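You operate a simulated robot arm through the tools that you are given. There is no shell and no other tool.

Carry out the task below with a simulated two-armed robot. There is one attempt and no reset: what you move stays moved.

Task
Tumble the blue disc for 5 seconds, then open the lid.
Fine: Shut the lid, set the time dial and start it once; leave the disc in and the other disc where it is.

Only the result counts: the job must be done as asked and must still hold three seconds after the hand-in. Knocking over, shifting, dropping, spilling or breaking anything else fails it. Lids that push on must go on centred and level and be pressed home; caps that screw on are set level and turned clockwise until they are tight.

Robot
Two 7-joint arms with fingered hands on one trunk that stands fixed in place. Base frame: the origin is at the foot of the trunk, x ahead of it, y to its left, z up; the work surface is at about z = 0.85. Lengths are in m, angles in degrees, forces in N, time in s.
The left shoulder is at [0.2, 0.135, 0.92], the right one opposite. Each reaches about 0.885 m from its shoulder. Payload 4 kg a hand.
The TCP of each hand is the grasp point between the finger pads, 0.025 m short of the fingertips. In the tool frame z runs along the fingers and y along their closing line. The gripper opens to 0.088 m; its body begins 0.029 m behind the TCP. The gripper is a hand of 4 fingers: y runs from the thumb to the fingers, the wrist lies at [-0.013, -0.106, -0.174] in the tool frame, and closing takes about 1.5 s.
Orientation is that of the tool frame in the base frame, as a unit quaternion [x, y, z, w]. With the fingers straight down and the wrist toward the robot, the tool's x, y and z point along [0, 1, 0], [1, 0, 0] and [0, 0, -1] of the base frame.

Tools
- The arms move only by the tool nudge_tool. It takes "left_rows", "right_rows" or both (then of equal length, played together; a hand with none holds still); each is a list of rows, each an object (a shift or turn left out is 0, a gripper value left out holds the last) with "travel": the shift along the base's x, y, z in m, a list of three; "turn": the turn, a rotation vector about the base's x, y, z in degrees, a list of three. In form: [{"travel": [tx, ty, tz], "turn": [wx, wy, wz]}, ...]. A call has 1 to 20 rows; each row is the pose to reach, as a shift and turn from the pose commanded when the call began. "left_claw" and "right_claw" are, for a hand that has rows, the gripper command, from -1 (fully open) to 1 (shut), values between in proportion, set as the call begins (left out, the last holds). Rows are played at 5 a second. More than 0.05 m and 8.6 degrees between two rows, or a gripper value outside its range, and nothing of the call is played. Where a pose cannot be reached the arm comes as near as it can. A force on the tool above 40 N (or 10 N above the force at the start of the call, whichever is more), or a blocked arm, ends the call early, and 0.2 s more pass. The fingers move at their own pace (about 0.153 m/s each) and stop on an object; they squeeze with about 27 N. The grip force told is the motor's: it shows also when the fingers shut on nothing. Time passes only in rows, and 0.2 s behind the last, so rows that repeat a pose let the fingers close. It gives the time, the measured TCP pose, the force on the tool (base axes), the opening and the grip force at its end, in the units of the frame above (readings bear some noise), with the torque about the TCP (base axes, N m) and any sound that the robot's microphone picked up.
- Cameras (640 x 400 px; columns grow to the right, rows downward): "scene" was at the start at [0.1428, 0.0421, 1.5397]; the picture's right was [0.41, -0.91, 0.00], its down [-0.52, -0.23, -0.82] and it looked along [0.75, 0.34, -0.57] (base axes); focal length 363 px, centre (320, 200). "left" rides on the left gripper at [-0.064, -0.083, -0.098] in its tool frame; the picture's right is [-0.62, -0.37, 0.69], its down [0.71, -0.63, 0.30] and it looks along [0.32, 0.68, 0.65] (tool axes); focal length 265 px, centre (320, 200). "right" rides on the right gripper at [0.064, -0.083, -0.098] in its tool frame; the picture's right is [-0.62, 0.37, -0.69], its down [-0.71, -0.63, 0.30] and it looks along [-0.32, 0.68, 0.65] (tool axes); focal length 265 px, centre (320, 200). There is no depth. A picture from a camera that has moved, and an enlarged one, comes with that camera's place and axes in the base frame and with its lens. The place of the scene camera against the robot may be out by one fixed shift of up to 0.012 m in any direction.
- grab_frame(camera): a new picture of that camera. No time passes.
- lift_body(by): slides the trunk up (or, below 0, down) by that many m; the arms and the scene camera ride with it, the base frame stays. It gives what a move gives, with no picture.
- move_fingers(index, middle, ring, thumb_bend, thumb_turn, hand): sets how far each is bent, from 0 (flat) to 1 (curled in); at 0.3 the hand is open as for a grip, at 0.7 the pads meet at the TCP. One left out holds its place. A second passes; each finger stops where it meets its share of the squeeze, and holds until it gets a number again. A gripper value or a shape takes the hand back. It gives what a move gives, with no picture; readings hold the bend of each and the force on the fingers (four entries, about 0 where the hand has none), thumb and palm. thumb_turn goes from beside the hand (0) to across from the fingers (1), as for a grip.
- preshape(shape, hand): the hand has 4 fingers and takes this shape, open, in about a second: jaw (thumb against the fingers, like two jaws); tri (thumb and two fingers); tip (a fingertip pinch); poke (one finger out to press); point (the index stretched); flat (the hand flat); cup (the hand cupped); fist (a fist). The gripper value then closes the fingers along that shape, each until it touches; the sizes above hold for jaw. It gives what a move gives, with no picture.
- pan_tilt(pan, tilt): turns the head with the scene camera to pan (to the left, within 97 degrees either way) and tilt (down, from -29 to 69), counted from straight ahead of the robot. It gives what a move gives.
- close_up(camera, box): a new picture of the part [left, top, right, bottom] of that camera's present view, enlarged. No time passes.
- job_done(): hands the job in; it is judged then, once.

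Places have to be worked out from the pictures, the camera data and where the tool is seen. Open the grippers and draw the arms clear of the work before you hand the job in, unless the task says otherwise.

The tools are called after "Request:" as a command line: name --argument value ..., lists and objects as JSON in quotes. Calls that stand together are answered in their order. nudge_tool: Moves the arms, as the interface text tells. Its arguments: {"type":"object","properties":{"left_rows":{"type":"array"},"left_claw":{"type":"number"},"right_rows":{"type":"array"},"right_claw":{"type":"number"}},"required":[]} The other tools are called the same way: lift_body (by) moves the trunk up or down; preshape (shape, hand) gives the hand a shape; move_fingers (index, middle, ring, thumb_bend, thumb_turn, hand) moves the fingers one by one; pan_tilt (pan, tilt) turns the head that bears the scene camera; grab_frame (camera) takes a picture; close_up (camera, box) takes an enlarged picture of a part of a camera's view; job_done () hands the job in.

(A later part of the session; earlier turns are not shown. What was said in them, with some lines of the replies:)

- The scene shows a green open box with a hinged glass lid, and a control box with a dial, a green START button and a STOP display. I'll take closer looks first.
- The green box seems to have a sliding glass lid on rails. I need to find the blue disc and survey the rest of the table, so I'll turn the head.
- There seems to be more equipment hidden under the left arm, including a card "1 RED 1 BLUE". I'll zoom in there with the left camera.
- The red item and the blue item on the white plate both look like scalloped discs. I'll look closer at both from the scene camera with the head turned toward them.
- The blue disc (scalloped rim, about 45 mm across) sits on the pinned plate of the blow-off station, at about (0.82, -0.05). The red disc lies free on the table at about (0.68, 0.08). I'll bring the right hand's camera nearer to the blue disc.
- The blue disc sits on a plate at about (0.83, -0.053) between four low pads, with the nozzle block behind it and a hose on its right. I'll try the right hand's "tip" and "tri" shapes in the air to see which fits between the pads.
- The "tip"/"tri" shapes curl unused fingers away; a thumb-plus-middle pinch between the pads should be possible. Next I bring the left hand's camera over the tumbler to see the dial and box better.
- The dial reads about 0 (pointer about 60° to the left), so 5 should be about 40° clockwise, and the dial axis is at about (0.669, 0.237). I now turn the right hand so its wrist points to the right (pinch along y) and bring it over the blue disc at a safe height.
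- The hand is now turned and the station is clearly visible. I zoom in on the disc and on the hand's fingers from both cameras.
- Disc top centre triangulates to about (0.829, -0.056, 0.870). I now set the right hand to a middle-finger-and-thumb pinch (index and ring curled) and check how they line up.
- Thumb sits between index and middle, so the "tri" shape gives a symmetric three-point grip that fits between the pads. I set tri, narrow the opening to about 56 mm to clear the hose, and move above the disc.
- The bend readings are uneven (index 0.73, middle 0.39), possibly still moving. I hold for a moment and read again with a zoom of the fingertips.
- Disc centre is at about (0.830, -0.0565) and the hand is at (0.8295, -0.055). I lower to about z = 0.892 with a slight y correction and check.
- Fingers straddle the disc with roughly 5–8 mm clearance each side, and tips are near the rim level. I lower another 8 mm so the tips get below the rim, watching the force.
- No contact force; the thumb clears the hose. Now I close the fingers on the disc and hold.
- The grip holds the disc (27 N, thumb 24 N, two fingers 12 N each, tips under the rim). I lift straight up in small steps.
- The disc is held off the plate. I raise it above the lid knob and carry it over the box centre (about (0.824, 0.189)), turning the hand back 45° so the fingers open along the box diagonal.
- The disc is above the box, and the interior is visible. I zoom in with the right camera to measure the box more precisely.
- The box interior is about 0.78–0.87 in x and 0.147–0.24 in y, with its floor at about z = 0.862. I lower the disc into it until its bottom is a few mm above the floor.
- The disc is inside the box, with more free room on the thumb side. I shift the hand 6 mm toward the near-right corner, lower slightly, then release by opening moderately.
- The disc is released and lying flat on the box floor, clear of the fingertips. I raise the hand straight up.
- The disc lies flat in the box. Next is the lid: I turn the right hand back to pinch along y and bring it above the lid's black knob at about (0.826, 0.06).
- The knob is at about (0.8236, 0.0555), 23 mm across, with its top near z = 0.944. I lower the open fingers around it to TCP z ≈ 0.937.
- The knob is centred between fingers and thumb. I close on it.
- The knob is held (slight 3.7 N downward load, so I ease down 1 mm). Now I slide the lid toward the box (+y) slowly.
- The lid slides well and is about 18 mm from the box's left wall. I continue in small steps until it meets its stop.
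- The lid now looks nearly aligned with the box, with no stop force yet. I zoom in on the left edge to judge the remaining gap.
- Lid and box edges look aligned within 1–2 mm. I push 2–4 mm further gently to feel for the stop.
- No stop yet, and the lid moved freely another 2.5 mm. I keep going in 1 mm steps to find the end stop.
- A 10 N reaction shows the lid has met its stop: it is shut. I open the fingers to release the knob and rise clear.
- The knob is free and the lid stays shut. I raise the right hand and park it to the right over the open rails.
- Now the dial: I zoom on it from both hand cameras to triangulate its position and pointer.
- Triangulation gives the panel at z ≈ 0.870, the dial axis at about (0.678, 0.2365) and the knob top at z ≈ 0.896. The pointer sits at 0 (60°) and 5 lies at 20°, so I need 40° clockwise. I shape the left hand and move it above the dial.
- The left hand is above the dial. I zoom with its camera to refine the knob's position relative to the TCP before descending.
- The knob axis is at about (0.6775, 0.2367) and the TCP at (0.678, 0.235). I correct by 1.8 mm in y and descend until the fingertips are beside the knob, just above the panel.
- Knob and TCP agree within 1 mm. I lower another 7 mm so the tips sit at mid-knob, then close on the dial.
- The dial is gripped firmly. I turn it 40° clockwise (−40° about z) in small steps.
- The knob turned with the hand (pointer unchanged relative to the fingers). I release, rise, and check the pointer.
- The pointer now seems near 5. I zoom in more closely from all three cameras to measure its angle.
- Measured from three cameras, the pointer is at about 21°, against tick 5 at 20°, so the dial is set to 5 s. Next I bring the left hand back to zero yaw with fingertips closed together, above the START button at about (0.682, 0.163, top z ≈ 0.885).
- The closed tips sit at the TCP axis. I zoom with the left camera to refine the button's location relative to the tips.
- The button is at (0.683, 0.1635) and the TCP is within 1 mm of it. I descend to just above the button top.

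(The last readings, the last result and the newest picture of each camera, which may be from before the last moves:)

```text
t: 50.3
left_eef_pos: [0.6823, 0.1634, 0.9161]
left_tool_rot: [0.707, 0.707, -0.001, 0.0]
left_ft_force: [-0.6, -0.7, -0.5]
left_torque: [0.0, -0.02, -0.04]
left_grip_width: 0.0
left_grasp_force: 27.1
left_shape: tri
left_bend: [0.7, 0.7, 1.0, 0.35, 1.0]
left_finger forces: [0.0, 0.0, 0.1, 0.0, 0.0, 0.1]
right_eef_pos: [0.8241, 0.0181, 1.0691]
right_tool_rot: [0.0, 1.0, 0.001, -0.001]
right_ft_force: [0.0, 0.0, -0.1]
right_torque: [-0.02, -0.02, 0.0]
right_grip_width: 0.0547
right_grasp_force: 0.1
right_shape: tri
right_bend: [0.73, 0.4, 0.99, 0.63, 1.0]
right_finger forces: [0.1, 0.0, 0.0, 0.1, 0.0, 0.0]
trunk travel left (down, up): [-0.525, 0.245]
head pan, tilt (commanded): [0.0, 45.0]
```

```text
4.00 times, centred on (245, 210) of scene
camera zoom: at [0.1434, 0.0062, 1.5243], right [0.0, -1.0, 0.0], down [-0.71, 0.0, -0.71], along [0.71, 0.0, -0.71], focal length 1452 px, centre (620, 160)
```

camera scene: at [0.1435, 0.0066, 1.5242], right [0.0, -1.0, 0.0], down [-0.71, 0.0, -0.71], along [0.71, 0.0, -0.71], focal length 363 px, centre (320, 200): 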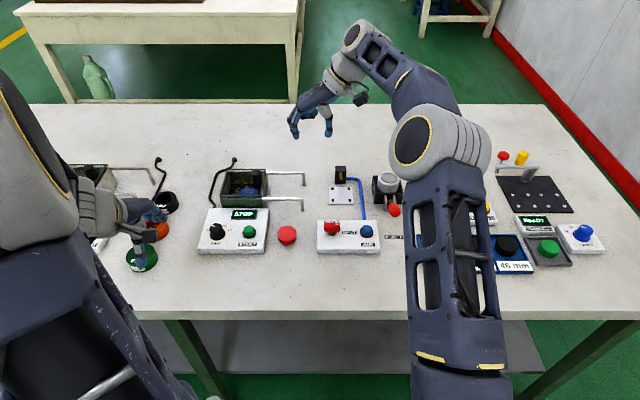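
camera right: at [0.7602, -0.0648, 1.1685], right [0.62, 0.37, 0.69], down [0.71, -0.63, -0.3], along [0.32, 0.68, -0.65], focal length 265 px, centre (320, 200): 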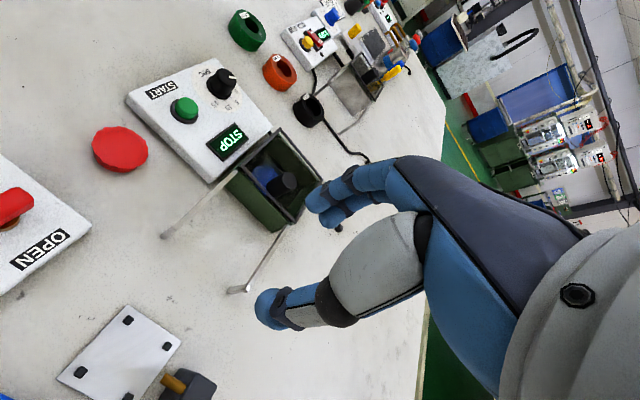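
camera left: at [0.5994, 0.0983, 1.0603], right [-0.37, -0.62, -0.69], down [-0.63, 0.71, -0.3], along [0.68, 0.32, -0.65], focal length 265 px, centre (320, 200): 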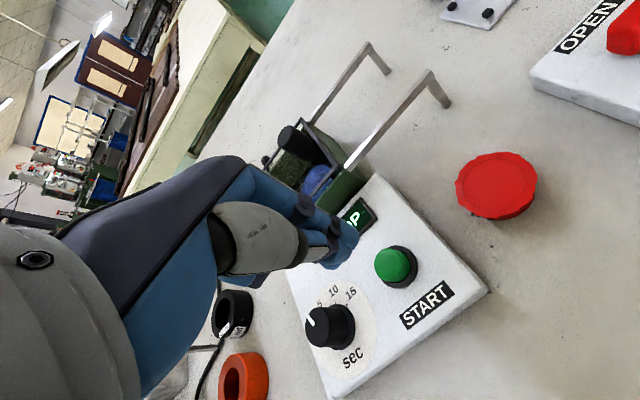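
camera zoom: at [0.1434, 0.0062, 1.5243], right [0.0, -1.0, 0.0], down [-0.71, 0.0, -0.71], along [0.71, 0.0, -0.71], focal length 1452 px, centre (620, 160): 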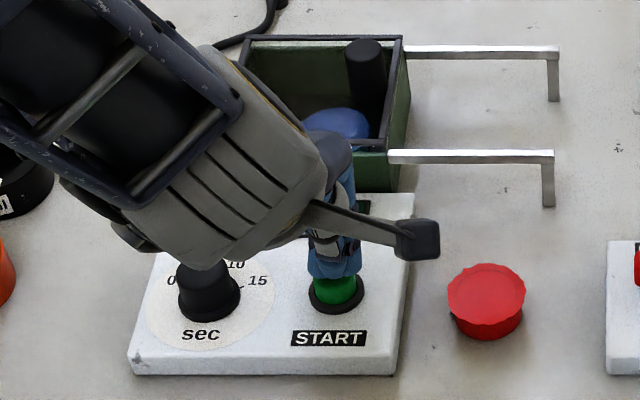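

The tips are right over the button, slightly toward the back. I shift 3 mm nearer and press down in small steps.

Request:
nudge_tool --left_rows '[{"travel": [-0.003, 0.0, 0.0]}, {"travel": [-0.003, 0.0, -0.002]}, {"travel": [-0.003, 0.0, -0.004]}, {"travel": [-0.003, 0.0, -0.006]}, {"travel": [-0.003, 0.0, -0.008]}]'

Request:
close_up --camera "right" --box '[130, 40, 290, 170]'

```text
t: 51.5
left_eef_pos: [0.6801, 0.1643, 0.9086]
left_tool_rot: [0.707, 0.707, 0.001, 0.0]
left_ft_force: [-0.7, -0.2, 2.6]
left_torque: [0.03, 0.02, 0.03]
left_grip_width: 0.0
left_grasp_force: 26.9
left_shape: tri
left_bend: [0.7, 0.7, 1.0, 0.35, 1.0]
left_finger forces: [0.0, 0.1, 0.0, 0.1, 0.0, 0.1]
right_eef_pos: [0.8237, 0.018, 1.0677]
right_tool_rot: [0.0, 1.0, 0.001, 0.001]
right_ft_force: [1.3, 0.5, 1.1]
right_torque: [0.03, 0.01, 0.0]
right_grip_width: 0.0547
right_grasp_force: 0.1
right_shape: tri
right_bend: [0.73, 0.4, 0.99, 0.63, 1.0]
right_finger forces: [0.0, 0.0, 0.0, 0.0, 0.0, 0.0]
trunk travel left (down, up): [-0.525, 0.245]
head pan, tilt (commanded): [0.0, 45.0]
heard: click
```

```text
3.08 times, centred on (210, 105) of right
camera zoom: at [0.7602, -0.0652, 1.1684], right [0.62, 0.37, 0.69], down [0.71, -0.63, -0.3], along [0.32, 0.68, -0.65], focal length 817 px, centre (658, 492)
```

zoom: 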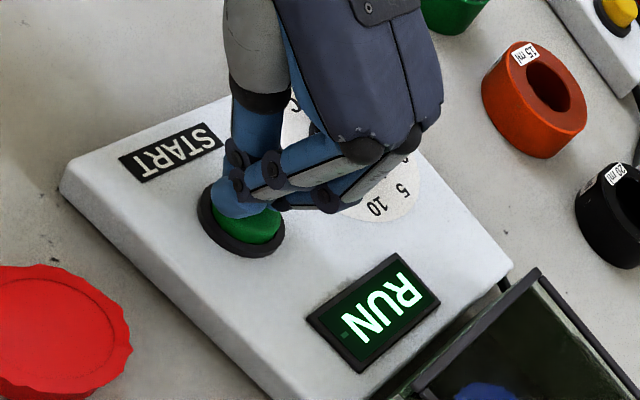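

A click was heard and the display shows RUN: the tumbler has started. I lift the left hand straight off the button and draw it away.

Request:
nudge_tool --left_rows '[{"travel": [0.0, 0.0, 0.02]}, {"travel": [0.0, 0.0, 0.05]}, {"travel": [-0.02, 0.02, 0.09]}, {"travel": [-0.05, 0.05, 0.12]}, {"travel": [-0.08, 0.08, 0.14]}, {"travel": [-0.11, 0.11, 0.15]}]'

Request:
close_up --camera "scene" --box '[190, 150, 320, 260]'

Request:
close_up --camera "right" --box '[110, 40, 340, 240]'

```text
refused: row 4 steps farther than a row can; nothing moved
```

```text
3.64 times, centred on (255, 205) of scene
camera zoom: at [0.1434, 0.0062, 1.5243], right [0.0, -1.0, 0.0], down [-0.71, 0.0, -0.71], along [0.71, 0.0, -0.71], focal length 1320 px, centre (556, 182)
```

zoom: 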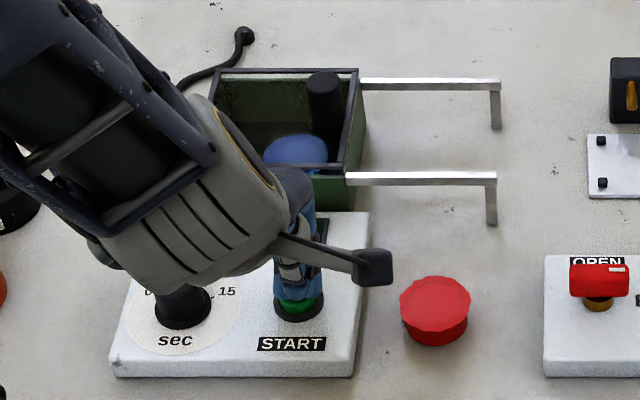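

```text
2.00 times, centred on (225, 140) of right
camera zoom: at [0.7602, -0.0652, 1.1684], right [0.62, 0.37, 0.69], down [0.71, -0.63, -0.3], along [0.32, 0.68, -0.65], focal length 531 px, centre (510, 320)
```

zoom: 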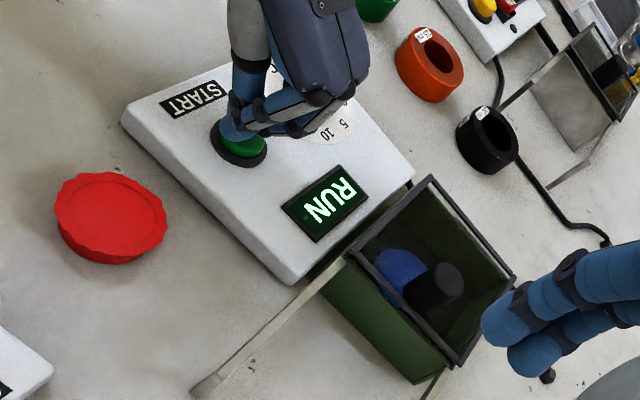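

That call was refused because a step was too long, so nothing moved. I retry with shorter steps, lifting straight up first.

Request:
nudge_tool --left_rows '[{"travel": [0.0, 0.0, 0.02]}, {"travel": [0.0, 0.0, 0.05]}, {"travel": [-0.01, 0.01, 0.08]}, {"travel": [-0.03, 0.03, 0.105]}, {"travel": [-0.055, 0.055, 0.12]}, {"travel": [-0.08, 0.08, 0.13]}, {"travel": [-0.105, 0.105, 0.135]}]'

Request:
close_up --camera "scene" --box '[190, 150, 320, 260]'

Request:
close_up --camera "right" --box '[110, 40, 340, 240]'

```text
t: 53.1
left_eef_pos: [0.5758, 0.2668, 1.0441]
left_tool_rot: [0.709, 0.705, 0.0, 0.0]
left_ft_force: [-0.7, 0.4, 0.0]
left_torque: [0.03, 0.0, -0.01]
left_grip_width: 0.0002
left_grasp_force: 27.4
left_shape: tri
left_bend: [0.7, 0.7, 1.0, 0.35, 1.0]
left_finger forces: [0.1, 0.0, 0.1, 0.1, 0.0, 0.1]
right_eef_pos: [0.8237, 0.0169, 1.0677]
right_tool_rot: [0.0, 1.0, -0.001, 0.0]
right_ft_force: [-0.3, -0.3, -0.2]
right_torque: [0.01, 0.03, 0.0]
right_grip_width: 0.0545
right_grasp_force: 0.1
right_shape: tri
right_bend: [0.73, 0.4, 0.99, 0.63, 1.0]
right_finger forces: [0.0, 0.0, 0.1, 0.0, 0.0, 0.0]
trunk travel left (down, up): [-0.525, 0.245]
head pan, tilt (commanded): [0.0, 45.0]
```

```text
3.64 times, centred on (255, 205) of scene
camera zoom: at [0.1437, 0.0059, 1.5242], right [0.0, -1.0, 0.0], down [-0.71, 0.0, -0.71], along [0.71, 0.0, -0.71], focal length 1320 px, centre (556, 182)
```

zoom: 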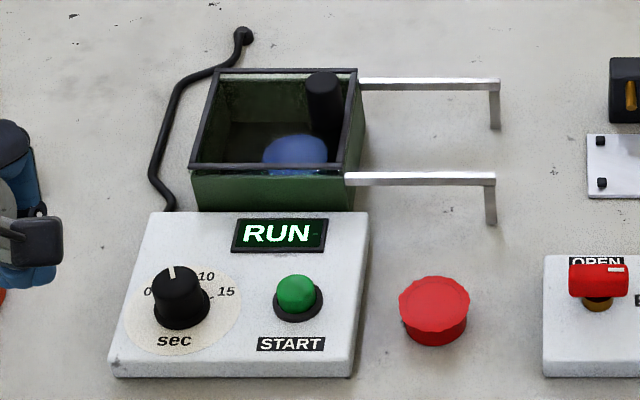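

```text
2.00 times, centred on (225, 140) of right
camera zoom: at [0.7604, -0.0658, 1.1683], right [0.62, 0.37, 0.69], down [0.71, -0.63, -0.3], along [0.32, 0.68, -0.65], focal length 531 px, centre (510, 320)
```

zoom: 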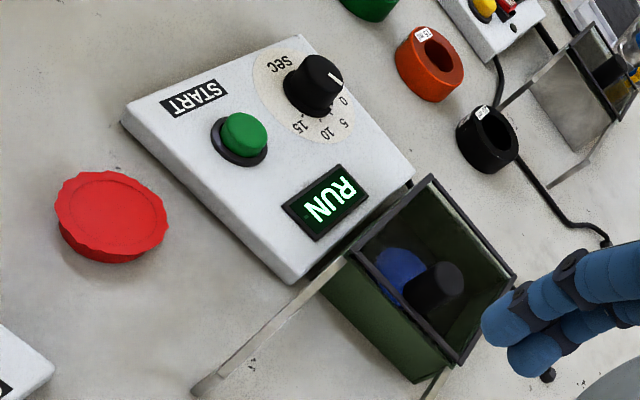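

RUN continues. I wait while moving the right hand high above the closed lid's knob (about (0.8236, 0.157)), without touching anything.

Request:
nudge_tool --right_rows '[{"travel": [0, 0.03, 0]}, {"travel": [0, 0.06, 0]}, {"travel": [0, 0.09, 0]}, {"travel": [0, 0.12, 0]}, {"travel": [0, 0.139, 0]}, {"travel": [0, 0.139, 0]}, {"travel": [0, 0.139, 0]}, {"travel": [0, 0.139, 0]}, {"travel": [0, 0.139, 0]}, {"travel": [0, 0.139, 0]}, {"travel": [0, 0.139, 0]}, {"travel": [0, 0.139, 0]}, {"travel": [0, 0.139, 0]}, {"travel": [0, 0.139, 0]}, {"travel": [0, 0.139, 0]}, {"travel": [0, 0.139, 0]}]'

Request:
close_up --camera "scene" --box '[190, 150, 320, 260]'

```text
t: 56.5
left_eef_pos: [0.5744, 0.2674, 1.043]
left_tool_rot: [0.707, 0.707, 0.0, 0.0]
left_ft_force: [-0.1, 0.4, 0.3]
left_torque: [-0.04, 0.01, -0.02]
left_grip_width: 0.0
left_grasp_force: 27.1
left_shape: tri
left_bend: [0.7, 0.7, 1.0, 0.35, 1.0]
left_finger forces: [0.1, 0.0, 0.0, 0.0, 0.1, 0.0]
right_eef_pos: [0.8231, 0.1569, 1.0666]
right_tool_rot: [0.0, 1.0, 0.0, 0.0]
right_ft_force: [0.3, -0.1, 0.2]
right_torque: [-0.01, 0.01, -0.01]
right_grip_width: 0.0546
right_grasp_force: 0.1
right_shape: tri
right_bend: [0.73, 0.4, 0.99, 0.63, 1.0]
right_finger forces: [0.0, 0.1, 0.0, 0.1, 0.0, 0.1]
trunk travel left (down, up): [-0.525, 0.245]
head pan, tilt (commanded): [0.0, 45.0]
```

```text
3.64 times, centred on (255, 205) of scene
camera zoom: at [0.1435, 0.0062, 1.5243], right [0.0, -1.0, 0.0], down [-0.71, 0.0, -0.71], along [0.71, 0.0, -0.71], focal length 1320 px, centre (556, 182)
```

zoom: 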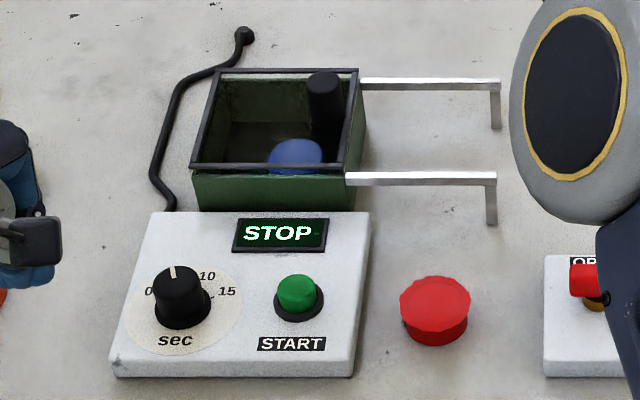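

The display reads STOP and the disc's rim now looks smooth: the 5 s tumble is done. I lower the right hand around the knob to open the lid.

Request:
nudge_tool --right_rows '[{"travel": [0.0004, -0.0003, -0.03]}, {"travel": [0.0004, -0.0003, -0.06]}, {"travel": [0.0004, -0.0003, -0.085]}]'

Request:
close_up --camera "right" --box '[170, 150, 410, 350]'

Request:
close_up --camera "scene" --box '[195, 120, 325, 220]'

```text
t: 57.3
left_eef_pos: [0.5759, 0.2692, 1.0431]
left_tool_rot: [0.707, 0.707, 0.0, 0.0]
left_ft_force: [-0.7, 0.2, -0.5]
left_torque: [0.01, -0.01, 0.03]
left_grip_width: 0.0
left_grasp_force: 26.8
left_shape: tri
left_bend: [0.7, 0.7, 1.0, 0.35, 1.0]
left_finger forces: [0.0, 0.0, 0.1, 0.0, 0.1, 0.1]
right_eef_pos: [0.8259, 0.1558, 0.9822]
right_tool_rot: [0.0, 1.0, 0.001, 0.0]
right_ft_force: [0.0, 0.1, -0.9]
right_torque: [-0.02, -0.01, -0.01]
right_grip_width: 0.0543
right_grasp_force: 0.0
right_shape: tri
right_bend: [0.73, 0.4, 0.99, 0.63, 1.0]
right_finger forces: [0.0, 0.0, 0.1, 0.1, 0.0, 0.0]
trunk travel left (down, up): [-0.525, 0.245]
head pan, tilt (commanded): [0.0, 45.0]
```

```text
2.00 times, centred on (290, 250) of right
camera zoom: at [0.7606, 0.0735, 1.0824], right [0.62, 0.37, 0.69], down [0.71, -0.63, -0.3], along [0.32, 0.68, -0.65], focal length 531 px, centre (380, 100)
```

zoom: 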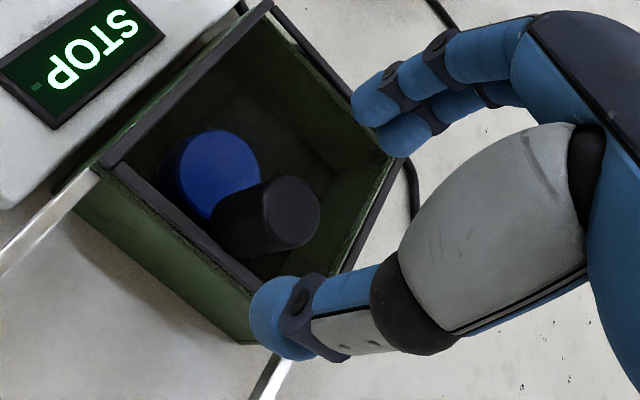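

```text
4.00 times, centred on (260, 170) of scene
camera zoom: at [0.1434, 0.0063, 1.5243], right [0.0, -1.0, 0.0], down [-0.71, 0.0, -0.71], along [0.71, 0.0, -0.71], focal length 1452 px, centre (560, 320)
```

zoom: 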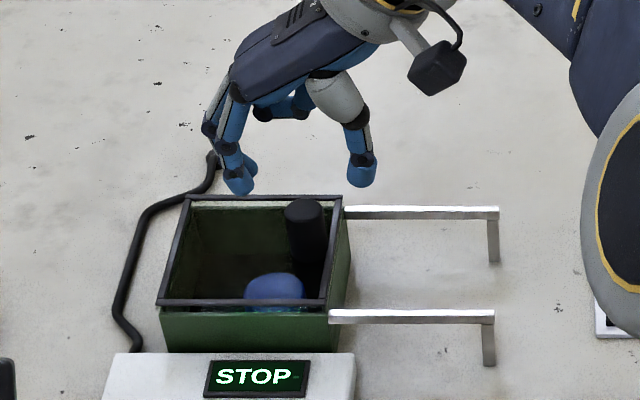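

Alignment is good (knob at about (0.8225, 0.154)). I lower the last 44 mm with a 2 mm correction and close on the knob.

Request:
nudge_tool --right_rows '[{"travel": [-0.001, -0.002, -0.02]}, {"travel": [-0.001, -0.002, -0.035]}, {"travel": [-0.001, -0.002, -0.0435]}]'

Request:
nudge_tool --right_claw 1.0 --right_rows '[{"travel": [0, 0, 0]}, {"travel": [0, 0, 0]}, {"travel": [0, 0, 0]}, {"travel": [0, 0, 0]}, {"travel": [0, 0, 0]}, {"travel": [0, 0, 0]}, {"travel": [0, 0, 0]}, {"travel": [0, 0, 0]}]'

Request:
close_up --camera "scene" --box '[195, 120, 325, 220]'

```text
t: 58.1
left_eef_pos: [0.5746, 0.2674, 1.0419]
left_tool_rot: [0.707, 0.707, 0.0, 0.001]
left_ft_force: [0.5, 0.3, 0.7]
left_torque: [0.01, 0.02, -0.02]
left_grip_width: 0.0
left_grasp_force: 26.8
left_shape: tri
left_bend: [0.7, 0.7, 1.0, 0.35, 1.0]
left_finger forces: [0.0, 0.0, 0.1, 0.1, 0.0, 0.0]
right_eef_pos: [0.8243, 0.1545, 0.9396]
right_tool_rot: [0.0, 1.0, 0.0, 0.0]
right_ft_force: [-0.9, 0.6, -0.4]
right_torque: [0.01, 0.03, -0.02]
right_grip_width: 0.0544
right_grasp_force: 0.1
right_shape: tri
right_bend: [0.73, 0.4, 0.99, 0.63, 1.0]
right_finger forces: [0.0, 0.0, 0.0, 0.0, 0.0, 0.1]
trunk travel left (down, up): [-0.525, 0.245]
head pan, tilt (commanded): [0.0, 45.0]
```

```text
t: 59.9
left_eef_pos: [0.5745, 0.2676, 1.0426]
left_tool_rot: [0.707, 0.707, 0.0, -0.001]
left_ft_force: [-0.8, 0.0, 0.2]
left_torque: [-0.03, 0.02, 0.02]
left_grip_width: 0.0
left_grasp_force: 26.7
left_shape: tri
left_bend: [0.7, 0.7, 1.0, 0.35, 1.0]
left_finger forces: [0.0, 0.1, 0.1, 0.1, 0.0, 0.1]
right_eef_pos: [0.8233, 0.1541, 0.939]
right_tool_rot: [-0.001, 1.0, 0.001, 0.0]
right_ft_force: [-3.9, -0.5, -3.8]
right_torque: [-0.04, 0.09, 0.06]
right_grip_width: 0.0164
right_grasp_force: 27.2
right_shape: tri
right_bend: [0.74, 0.55, 1.0, 0.74, 1.0]
right_finger forces: [11.6, 12.0, 0.0, 0.0, 23.6, 0.1]
trunk travel left (down, up): [-0.525, 0.245]
head pan, tilt (commanded): [0.0, 45.0]
```

```text
4.00 times, centred on (260, 170) of scene
camera zoom: at [0.1435, 0.0062, 1.5242], right [0.0, -1.0, 0.0], down [-0.71, 0.0, -0.71], along [0.71, 0.0, -0.71], focal length 1452 px, centre (560, 320)
```

zoom: 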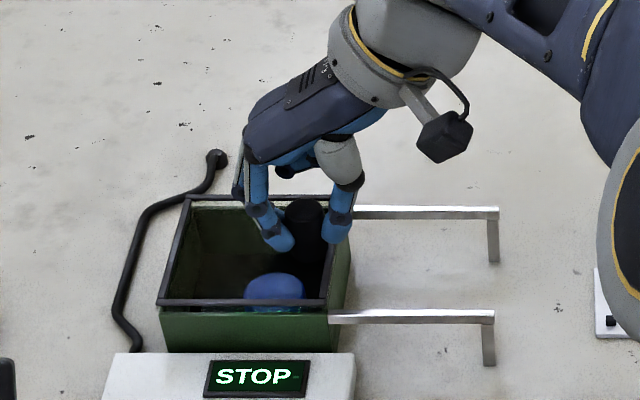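

The knob is gripped. I slide the lid open toward −y, slowly, nearly to its original position.

Request:
nudge_tool --right_rows '[{"travel": [0, 0, -0.001]}, {"travel": [0, -0.01, -0.001]}, {"travel": [0, -0.02, -0.001]}, {"travel": [0, -0.03, -0.001]}, {"travel": [0, -0.04, -0.001]}, {"travel": [0, -0.05, -0.001]}, {"travel": [0, -0.06, -0.001]}, {"travel": [0, -0.07, -0.001]}, {"travel": [0, -0.08, -0.001]}, {"travel": [0, -0.088, -0.001]}, {"travel": [0, -0.094, -0.001]}]'

Request:
close_up --camera "scene" --box '[195, 120, 345, 220]'

```text
t: 62.3
left_eef_pos: [0.575, 0.2686, 1.0433]
left_tool_rot: [0.707, 0.707, 0.0, 0.0]
left_ft_force: [-0.7, -0.2, -0.2]
left_torque: [0.01, 0.01, 0.0]
left_grip_width: 0.0
left_grasp_force: 27.1
left_shape: tri
left_bend: [0.7, 0.7, 1.0, 0.35, 1.0]
left_finger forces: [0.1, 0.1, 0.1, 0.0, 0.0, 0.0]
right_eef_pos: [0.8244, 0.0606, 0.9382]
right_tool_rot: [0.0, 1.0, 0.0, 0.0]
right_ft_force: [-2.4, -0.5, 1.8]
right_torque: [0.0, 0.07, 0.02]
right_grip_width: 0.0167
right_grasp_force: 27.6
right_shape: tri
right_bend: [0.74, 0.55, 1.0, 0.74, 1.0]
right_finger forces: [11.6, 13.1, 0.0, 0.0, 25.3, 0.1]
trunk travel left (down, up): [-0.525, 0.245]
head pan, tilt (commanded): [0.0, 45.0]
```

```text
4.00 times, centred on (270, 170) of scene
camera zoom: at [0.1433, 0.0062, 1.5243], right [0.0, -1.0, 0.0], down [-0.71, 0.0, -0.71], along [0.71, 0.0, -0.71], focal length 1452 px, centre (520, 320)
```

zoom: 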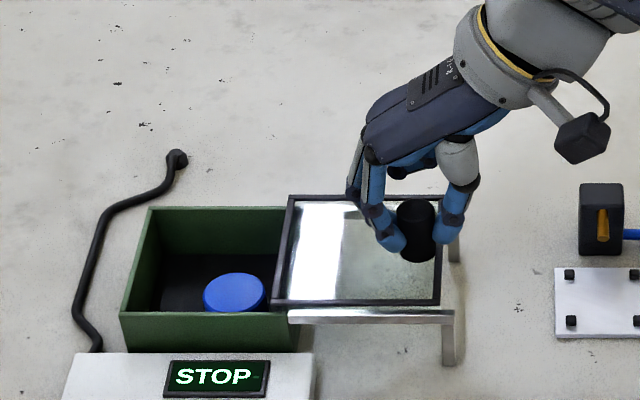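

The lid is almost fully open. I push the last few mm in small steps until it meets its open stop.

Request:
nudge_tool --right_rows '[{"travel": [0, -0.002, 0]}, {"travel": [0, -0.004, 0]}, {"travel": [0, -0.005, 0]}, {"travel": [0, -0.006, 0]}, {"travel": [0, -0.007, 0]}]'

Request:
close_up --camera "scene" --box '[195, 120, 345, 220]'

```text
t: 63.5
left_eef_pos: [0.5742, 0.2675, 1.0426]
left_tool_rot: [0.707, 0.707, 0.0, 0.0]
left_ft_force: [0.1, 0.9, 0.0]
left_torque: [0.0, -0.01, 0.04]
left_grip_width: 0.0
left_grasp_force: 26.8
left_shape: tri
left_bend: [0.7, 0.7, 1.0, 0.35, 1.0]
left_finger forces: [0.0, 0.0, 0.0, 0.0, 0.0, 0.0]
right_eef_pos: [0.8235, 0.0541, 0.9387]
right_tool_rot: [0.0, 1.0, 0.001, 0.0]
right_ft_force: [-0.7, 2.4, 0.6]
right_torque: [0.1, 0.02, -0.01]
right_grip_width: 0.0165
right_grasp_force: 27.2
right_shape: tri
right_bend: [0.74, 0.55, 1.0, 0.74, 1.0]
right_finger forces: [11.7, 14.5, 0.1, 0.2, 23.3, 0.0]
trunk travel left (down, up): [-0.525, 0.245]
head pan, tilt (commanded): [0.0, 45.0]
```

```text
4.00 times, centred on (270, 170) of scene
camera zoom: at [0.1434, 0.0063, 1.5242], right [0.0, -1.0, 0.0], down [-0.71, 0.0, -0.71], along [0.71, 0.0, -0.71], focal length 1452 px, centre (520, 320)
```

zoom: 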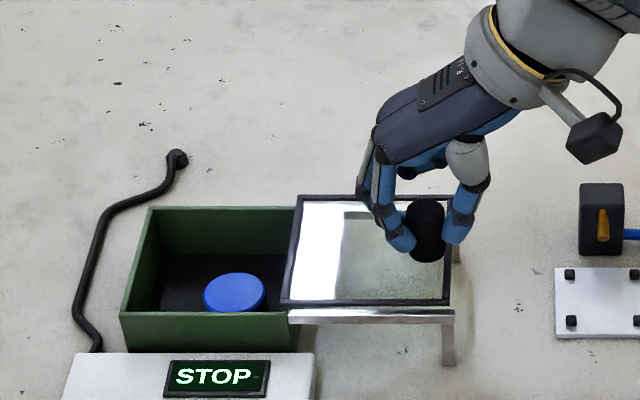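

The lid is fully open at its stop (reaction 2.4 N). I release the knob and raise the right hand.

Request:
nudge_tool --right_claw -0.25 --right_rows '[{"travel": [0, 0, 0]}, {"travel": [0, 0, 0]}, {"travel": [0, 0, 0]}, {"travel": [0, 0, 0]}, {"travel": [0, 0, 0]}]'

Request:
nudge_tool --right_rows '[{"travel": [0, 0, 0.02]}, {"travel": [0, 0, 0.05]}, {"travel": [0, 0, 0.08]}, {"travel": [0, 0, 0.11]}, {"travel": [-0.03, -0.02, 0.14]}, {"travel": [-0.06, -0.04, 0.16]}, {"travel": [-0.095, -0.06, 0.17]}, {"travel": [-0.13, -0.08, 0.18]}, {"travel": [-0.165, -0.1, 0.19]}]'

Request:
grab_frame --camera "scene"

```text
t: 64.7
left_eef_pos: [0.576, 0.2675, 1.0436]
left_tool_rot: [0.707, 0.707, 0.0, 0.0]
left_ft_force: [-0.4, -0.3, 0.5]
left_torque: [-0.03, 0.0, 0.01]
left_grip_width: 0.0
left_grasp_force: 27.6
left_shape: tri
left_bend: [0.7, 0.7, 1.0, 0.35, 1.0]
left_finger forces: [0.0, 0.0, 0.0, 0.0, 0.1, 0.0]
right_eef_pos: [0.8237, 0.0556, 0.9397]
right_tool_rot: [0.001, 1.0, 0.0, -0.001]
right_ft_force: [0.2, 0.0, -0.2]
right_torque: [-0.03, -0.02, 0.03]
right_grip_width: 0.0545
right_grasp_force: 0.0
right_shape: tri
right_bend: [0.73, 0.4, 0.99, 0.63, 1.0]
right_finger forces: [0.0, 0.0, 0.0, 0.0, 0.1, 0.0]
trunk travel left (down, up): [-0.525, 0.245]
head pan, tilt (commanded): [0.0, 45.0]
```

```text
t: 66.7
left_eef_pos: [0.5751, 0.2677, 1.0433]
left_tool_rot: [0.708, 0.706, 0.0, -0.001]
left_ft_force: [-0.6, 0.2, 0.3]
left_torque: [-0.04, 0.02, 0.02]
left_grip_width: 0.0002
left_grasp_force: 26.5
left_shape: tri
left_bend: [0.7, 0.7, 1.0, 0.35, 1.0]
left_finger forces: [0.0, 0.1, 0.1, 0.0, 0.0, 0.1]
right_eef_pos: [0.6591, -0.0457, 1.1287]
right_tool_rot: [0.0, 1.0, 0.0, 0.0]
right_ft_force: [0.6, -1.0, 0.3]
right_torque: [0.03, 0.01, 0.01]
right_grip_width: 0.0546
right_grasp_force: 0.1
right_shape: tri
right_bend: [0.73, 0.4, 0.99, 0.63, 1.0]
right_finger forces: [0.0, 0.1, 0.0, 0.1, 0.0, 0.0]
trunk travel left (down, up): [-0.525, 0.245]
head pan, tilt (commanded): [0.0, 45.0]
```

```text
taken
camera scene: at [0.1438, 0.0063, 1.5242], right [0.0, -1.0, 0.0], down [-0.71, 0.0, -0.71], along [0.71, 0.0, -0.71], focal length 363 px, centre (320, 200)
```

scene: 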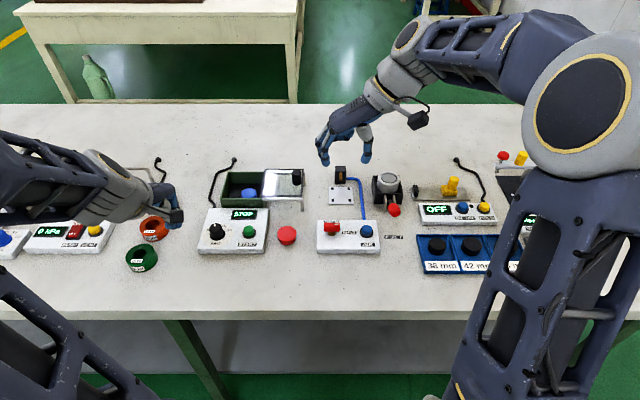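

The lid is open with the disc inside. I open both hands fully and draw both arms up and back, clear of the work.

Request:
nudge_tool --left_claw -1.0 --right_claw -1.0 --left_rows '[{"travel": [-0.01, 0.02, 0.03]}, {"travel": [-0.02, 0.04, 0.06]}, {"travel": [-0.035, 0.06, 0.09]}, {"travel": [-0.05, 0.085, 0.12]}, {"travel": [-0.065, 0.11, 0.145]}, {"travel": [-0.065, 0.11, 0.145]}, {"travel": [-0.065, 0.11, 0.145]}]' --right_rows '[{"travel": [-0.02, -0.015, 0.01]}, {"travel": [-0.04, -0.03, 0.02]}, {"travel": [-0.06, -0.045, 0.03]}, {"travel": [-0.08, -0.06, 0.035]}, {"travel": [-0.1, -0.075, 0.04]}, {"travel": [-0.1, -0.075, 0.04]}, {"travel": [-0.1, -0.075, 0.04]}]'

Request:
grab_frame --camera "scene"

Request:
close_up --camera "scene" --box '[195, 140, 415, 265]'

```text
t: 68.3
left_eef_pos: [0.5101, 0.3782, 1.1884]
left_tool_rot: [0.706, 0.708, 0.0, 0.0]
left_ft_force: [-0.1, -0.3, -0.5]
left_torque: [0.04, 0.02, 0.0]
left_grip_width: 0.0878
left_grasp_force: 0.0
left_shape: tri
left_bend: [0.3, 0.3, 0.99, 0.3, 0.98]
left_finger forces: [0.1, 0.1, 0.0, 0.0, 0.0, 0.1]
right_eef_pos: [0.5576, -0.1211, 1.1678]
right_tool_rot: [0.0, 1.0, 0.0, 0.0]
right_ft_force: [-0.3, 0.4, 0.7]
right_torque: [0.0, -0.03, 0.01]
right_grip_width: 0.0876
right_grasp_force: 0.1
right_shape: tri
right_bend: [0.3, 0.3, 0.99, 0.3, 0.98]
right_finger forces: [0.1, 0.0, 0.1, 0.0, 0.0, 0.0]
trunk travel left (down, up): [-0.525, 0.245]
head pan, tilt (commanded): [0.0, 45.0]
```

```text
taken
camera scene: at [0.1434, 0.0062, 1.5243], right [0.0, -1.0, 0.0], down [-0.71, 0.0, -0.71], along [0.71, 0.0, -0.71], focal length 363 px, centre (320, 200)
```

scene: 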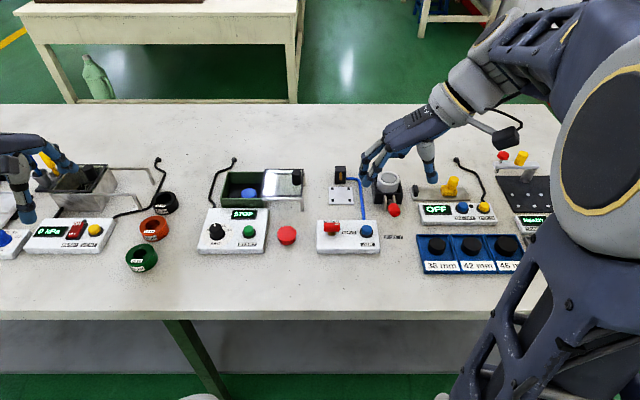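

```text
2.91 times, centred on (305, 202) of scene
camera zoom: at [0.1434, 0.0062, 1.5243], right [0.0, -1.0, 0.0], down [-0.71, 0.0, -0.71], along [0.71, 0.0, -0.71], focal length 1056 px, centre (364, 193)
```

zoom: 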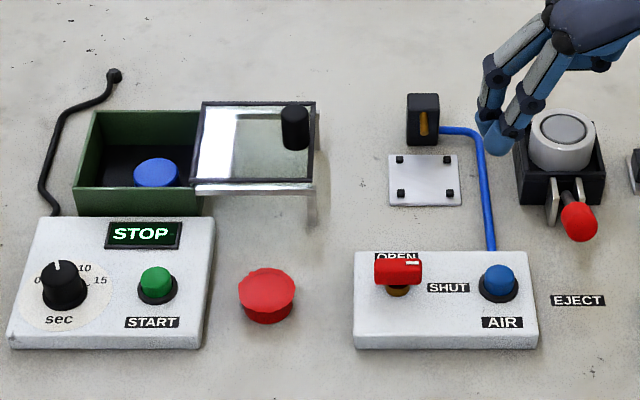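

The display reads STOP. The lid is fully open and the blue disc, now smooth-edged, lies in the box. The red disc and all the other items look undisturbed, both hands are open and the arms are clear, so I hand the job in.

Request:
job_done

```text
The job is handed in.
```

I tumbled the blue disc for 5 seconds, opened the lid and handed the job in. No verdict has come back, so this is what I saw before handing in.

- **Disc:** I took the blue disc from the pinned plate in front of the air nozzle and set it flat in the green box. Its rim looked ragged before the run and smooth after.
- **Lid:** I slid it shut until it met its stop. After the display went back to STOP, I slid it fully open to its other stop.
- **Dial:** I turned it clockwise to the 5 mark. Measured from the cameras, the pointer sits about 1.5° past the tick, or about 0.2 s on the scale.
- **Start:** I pressed START once and heard one click. The display showed RUN, then STOP about 5 seconds later.
- **Left as it was:** The blue disc stayed in the box, and the red disc and everything else in view looked undisturbed. Both hands are open and the arms are clear.
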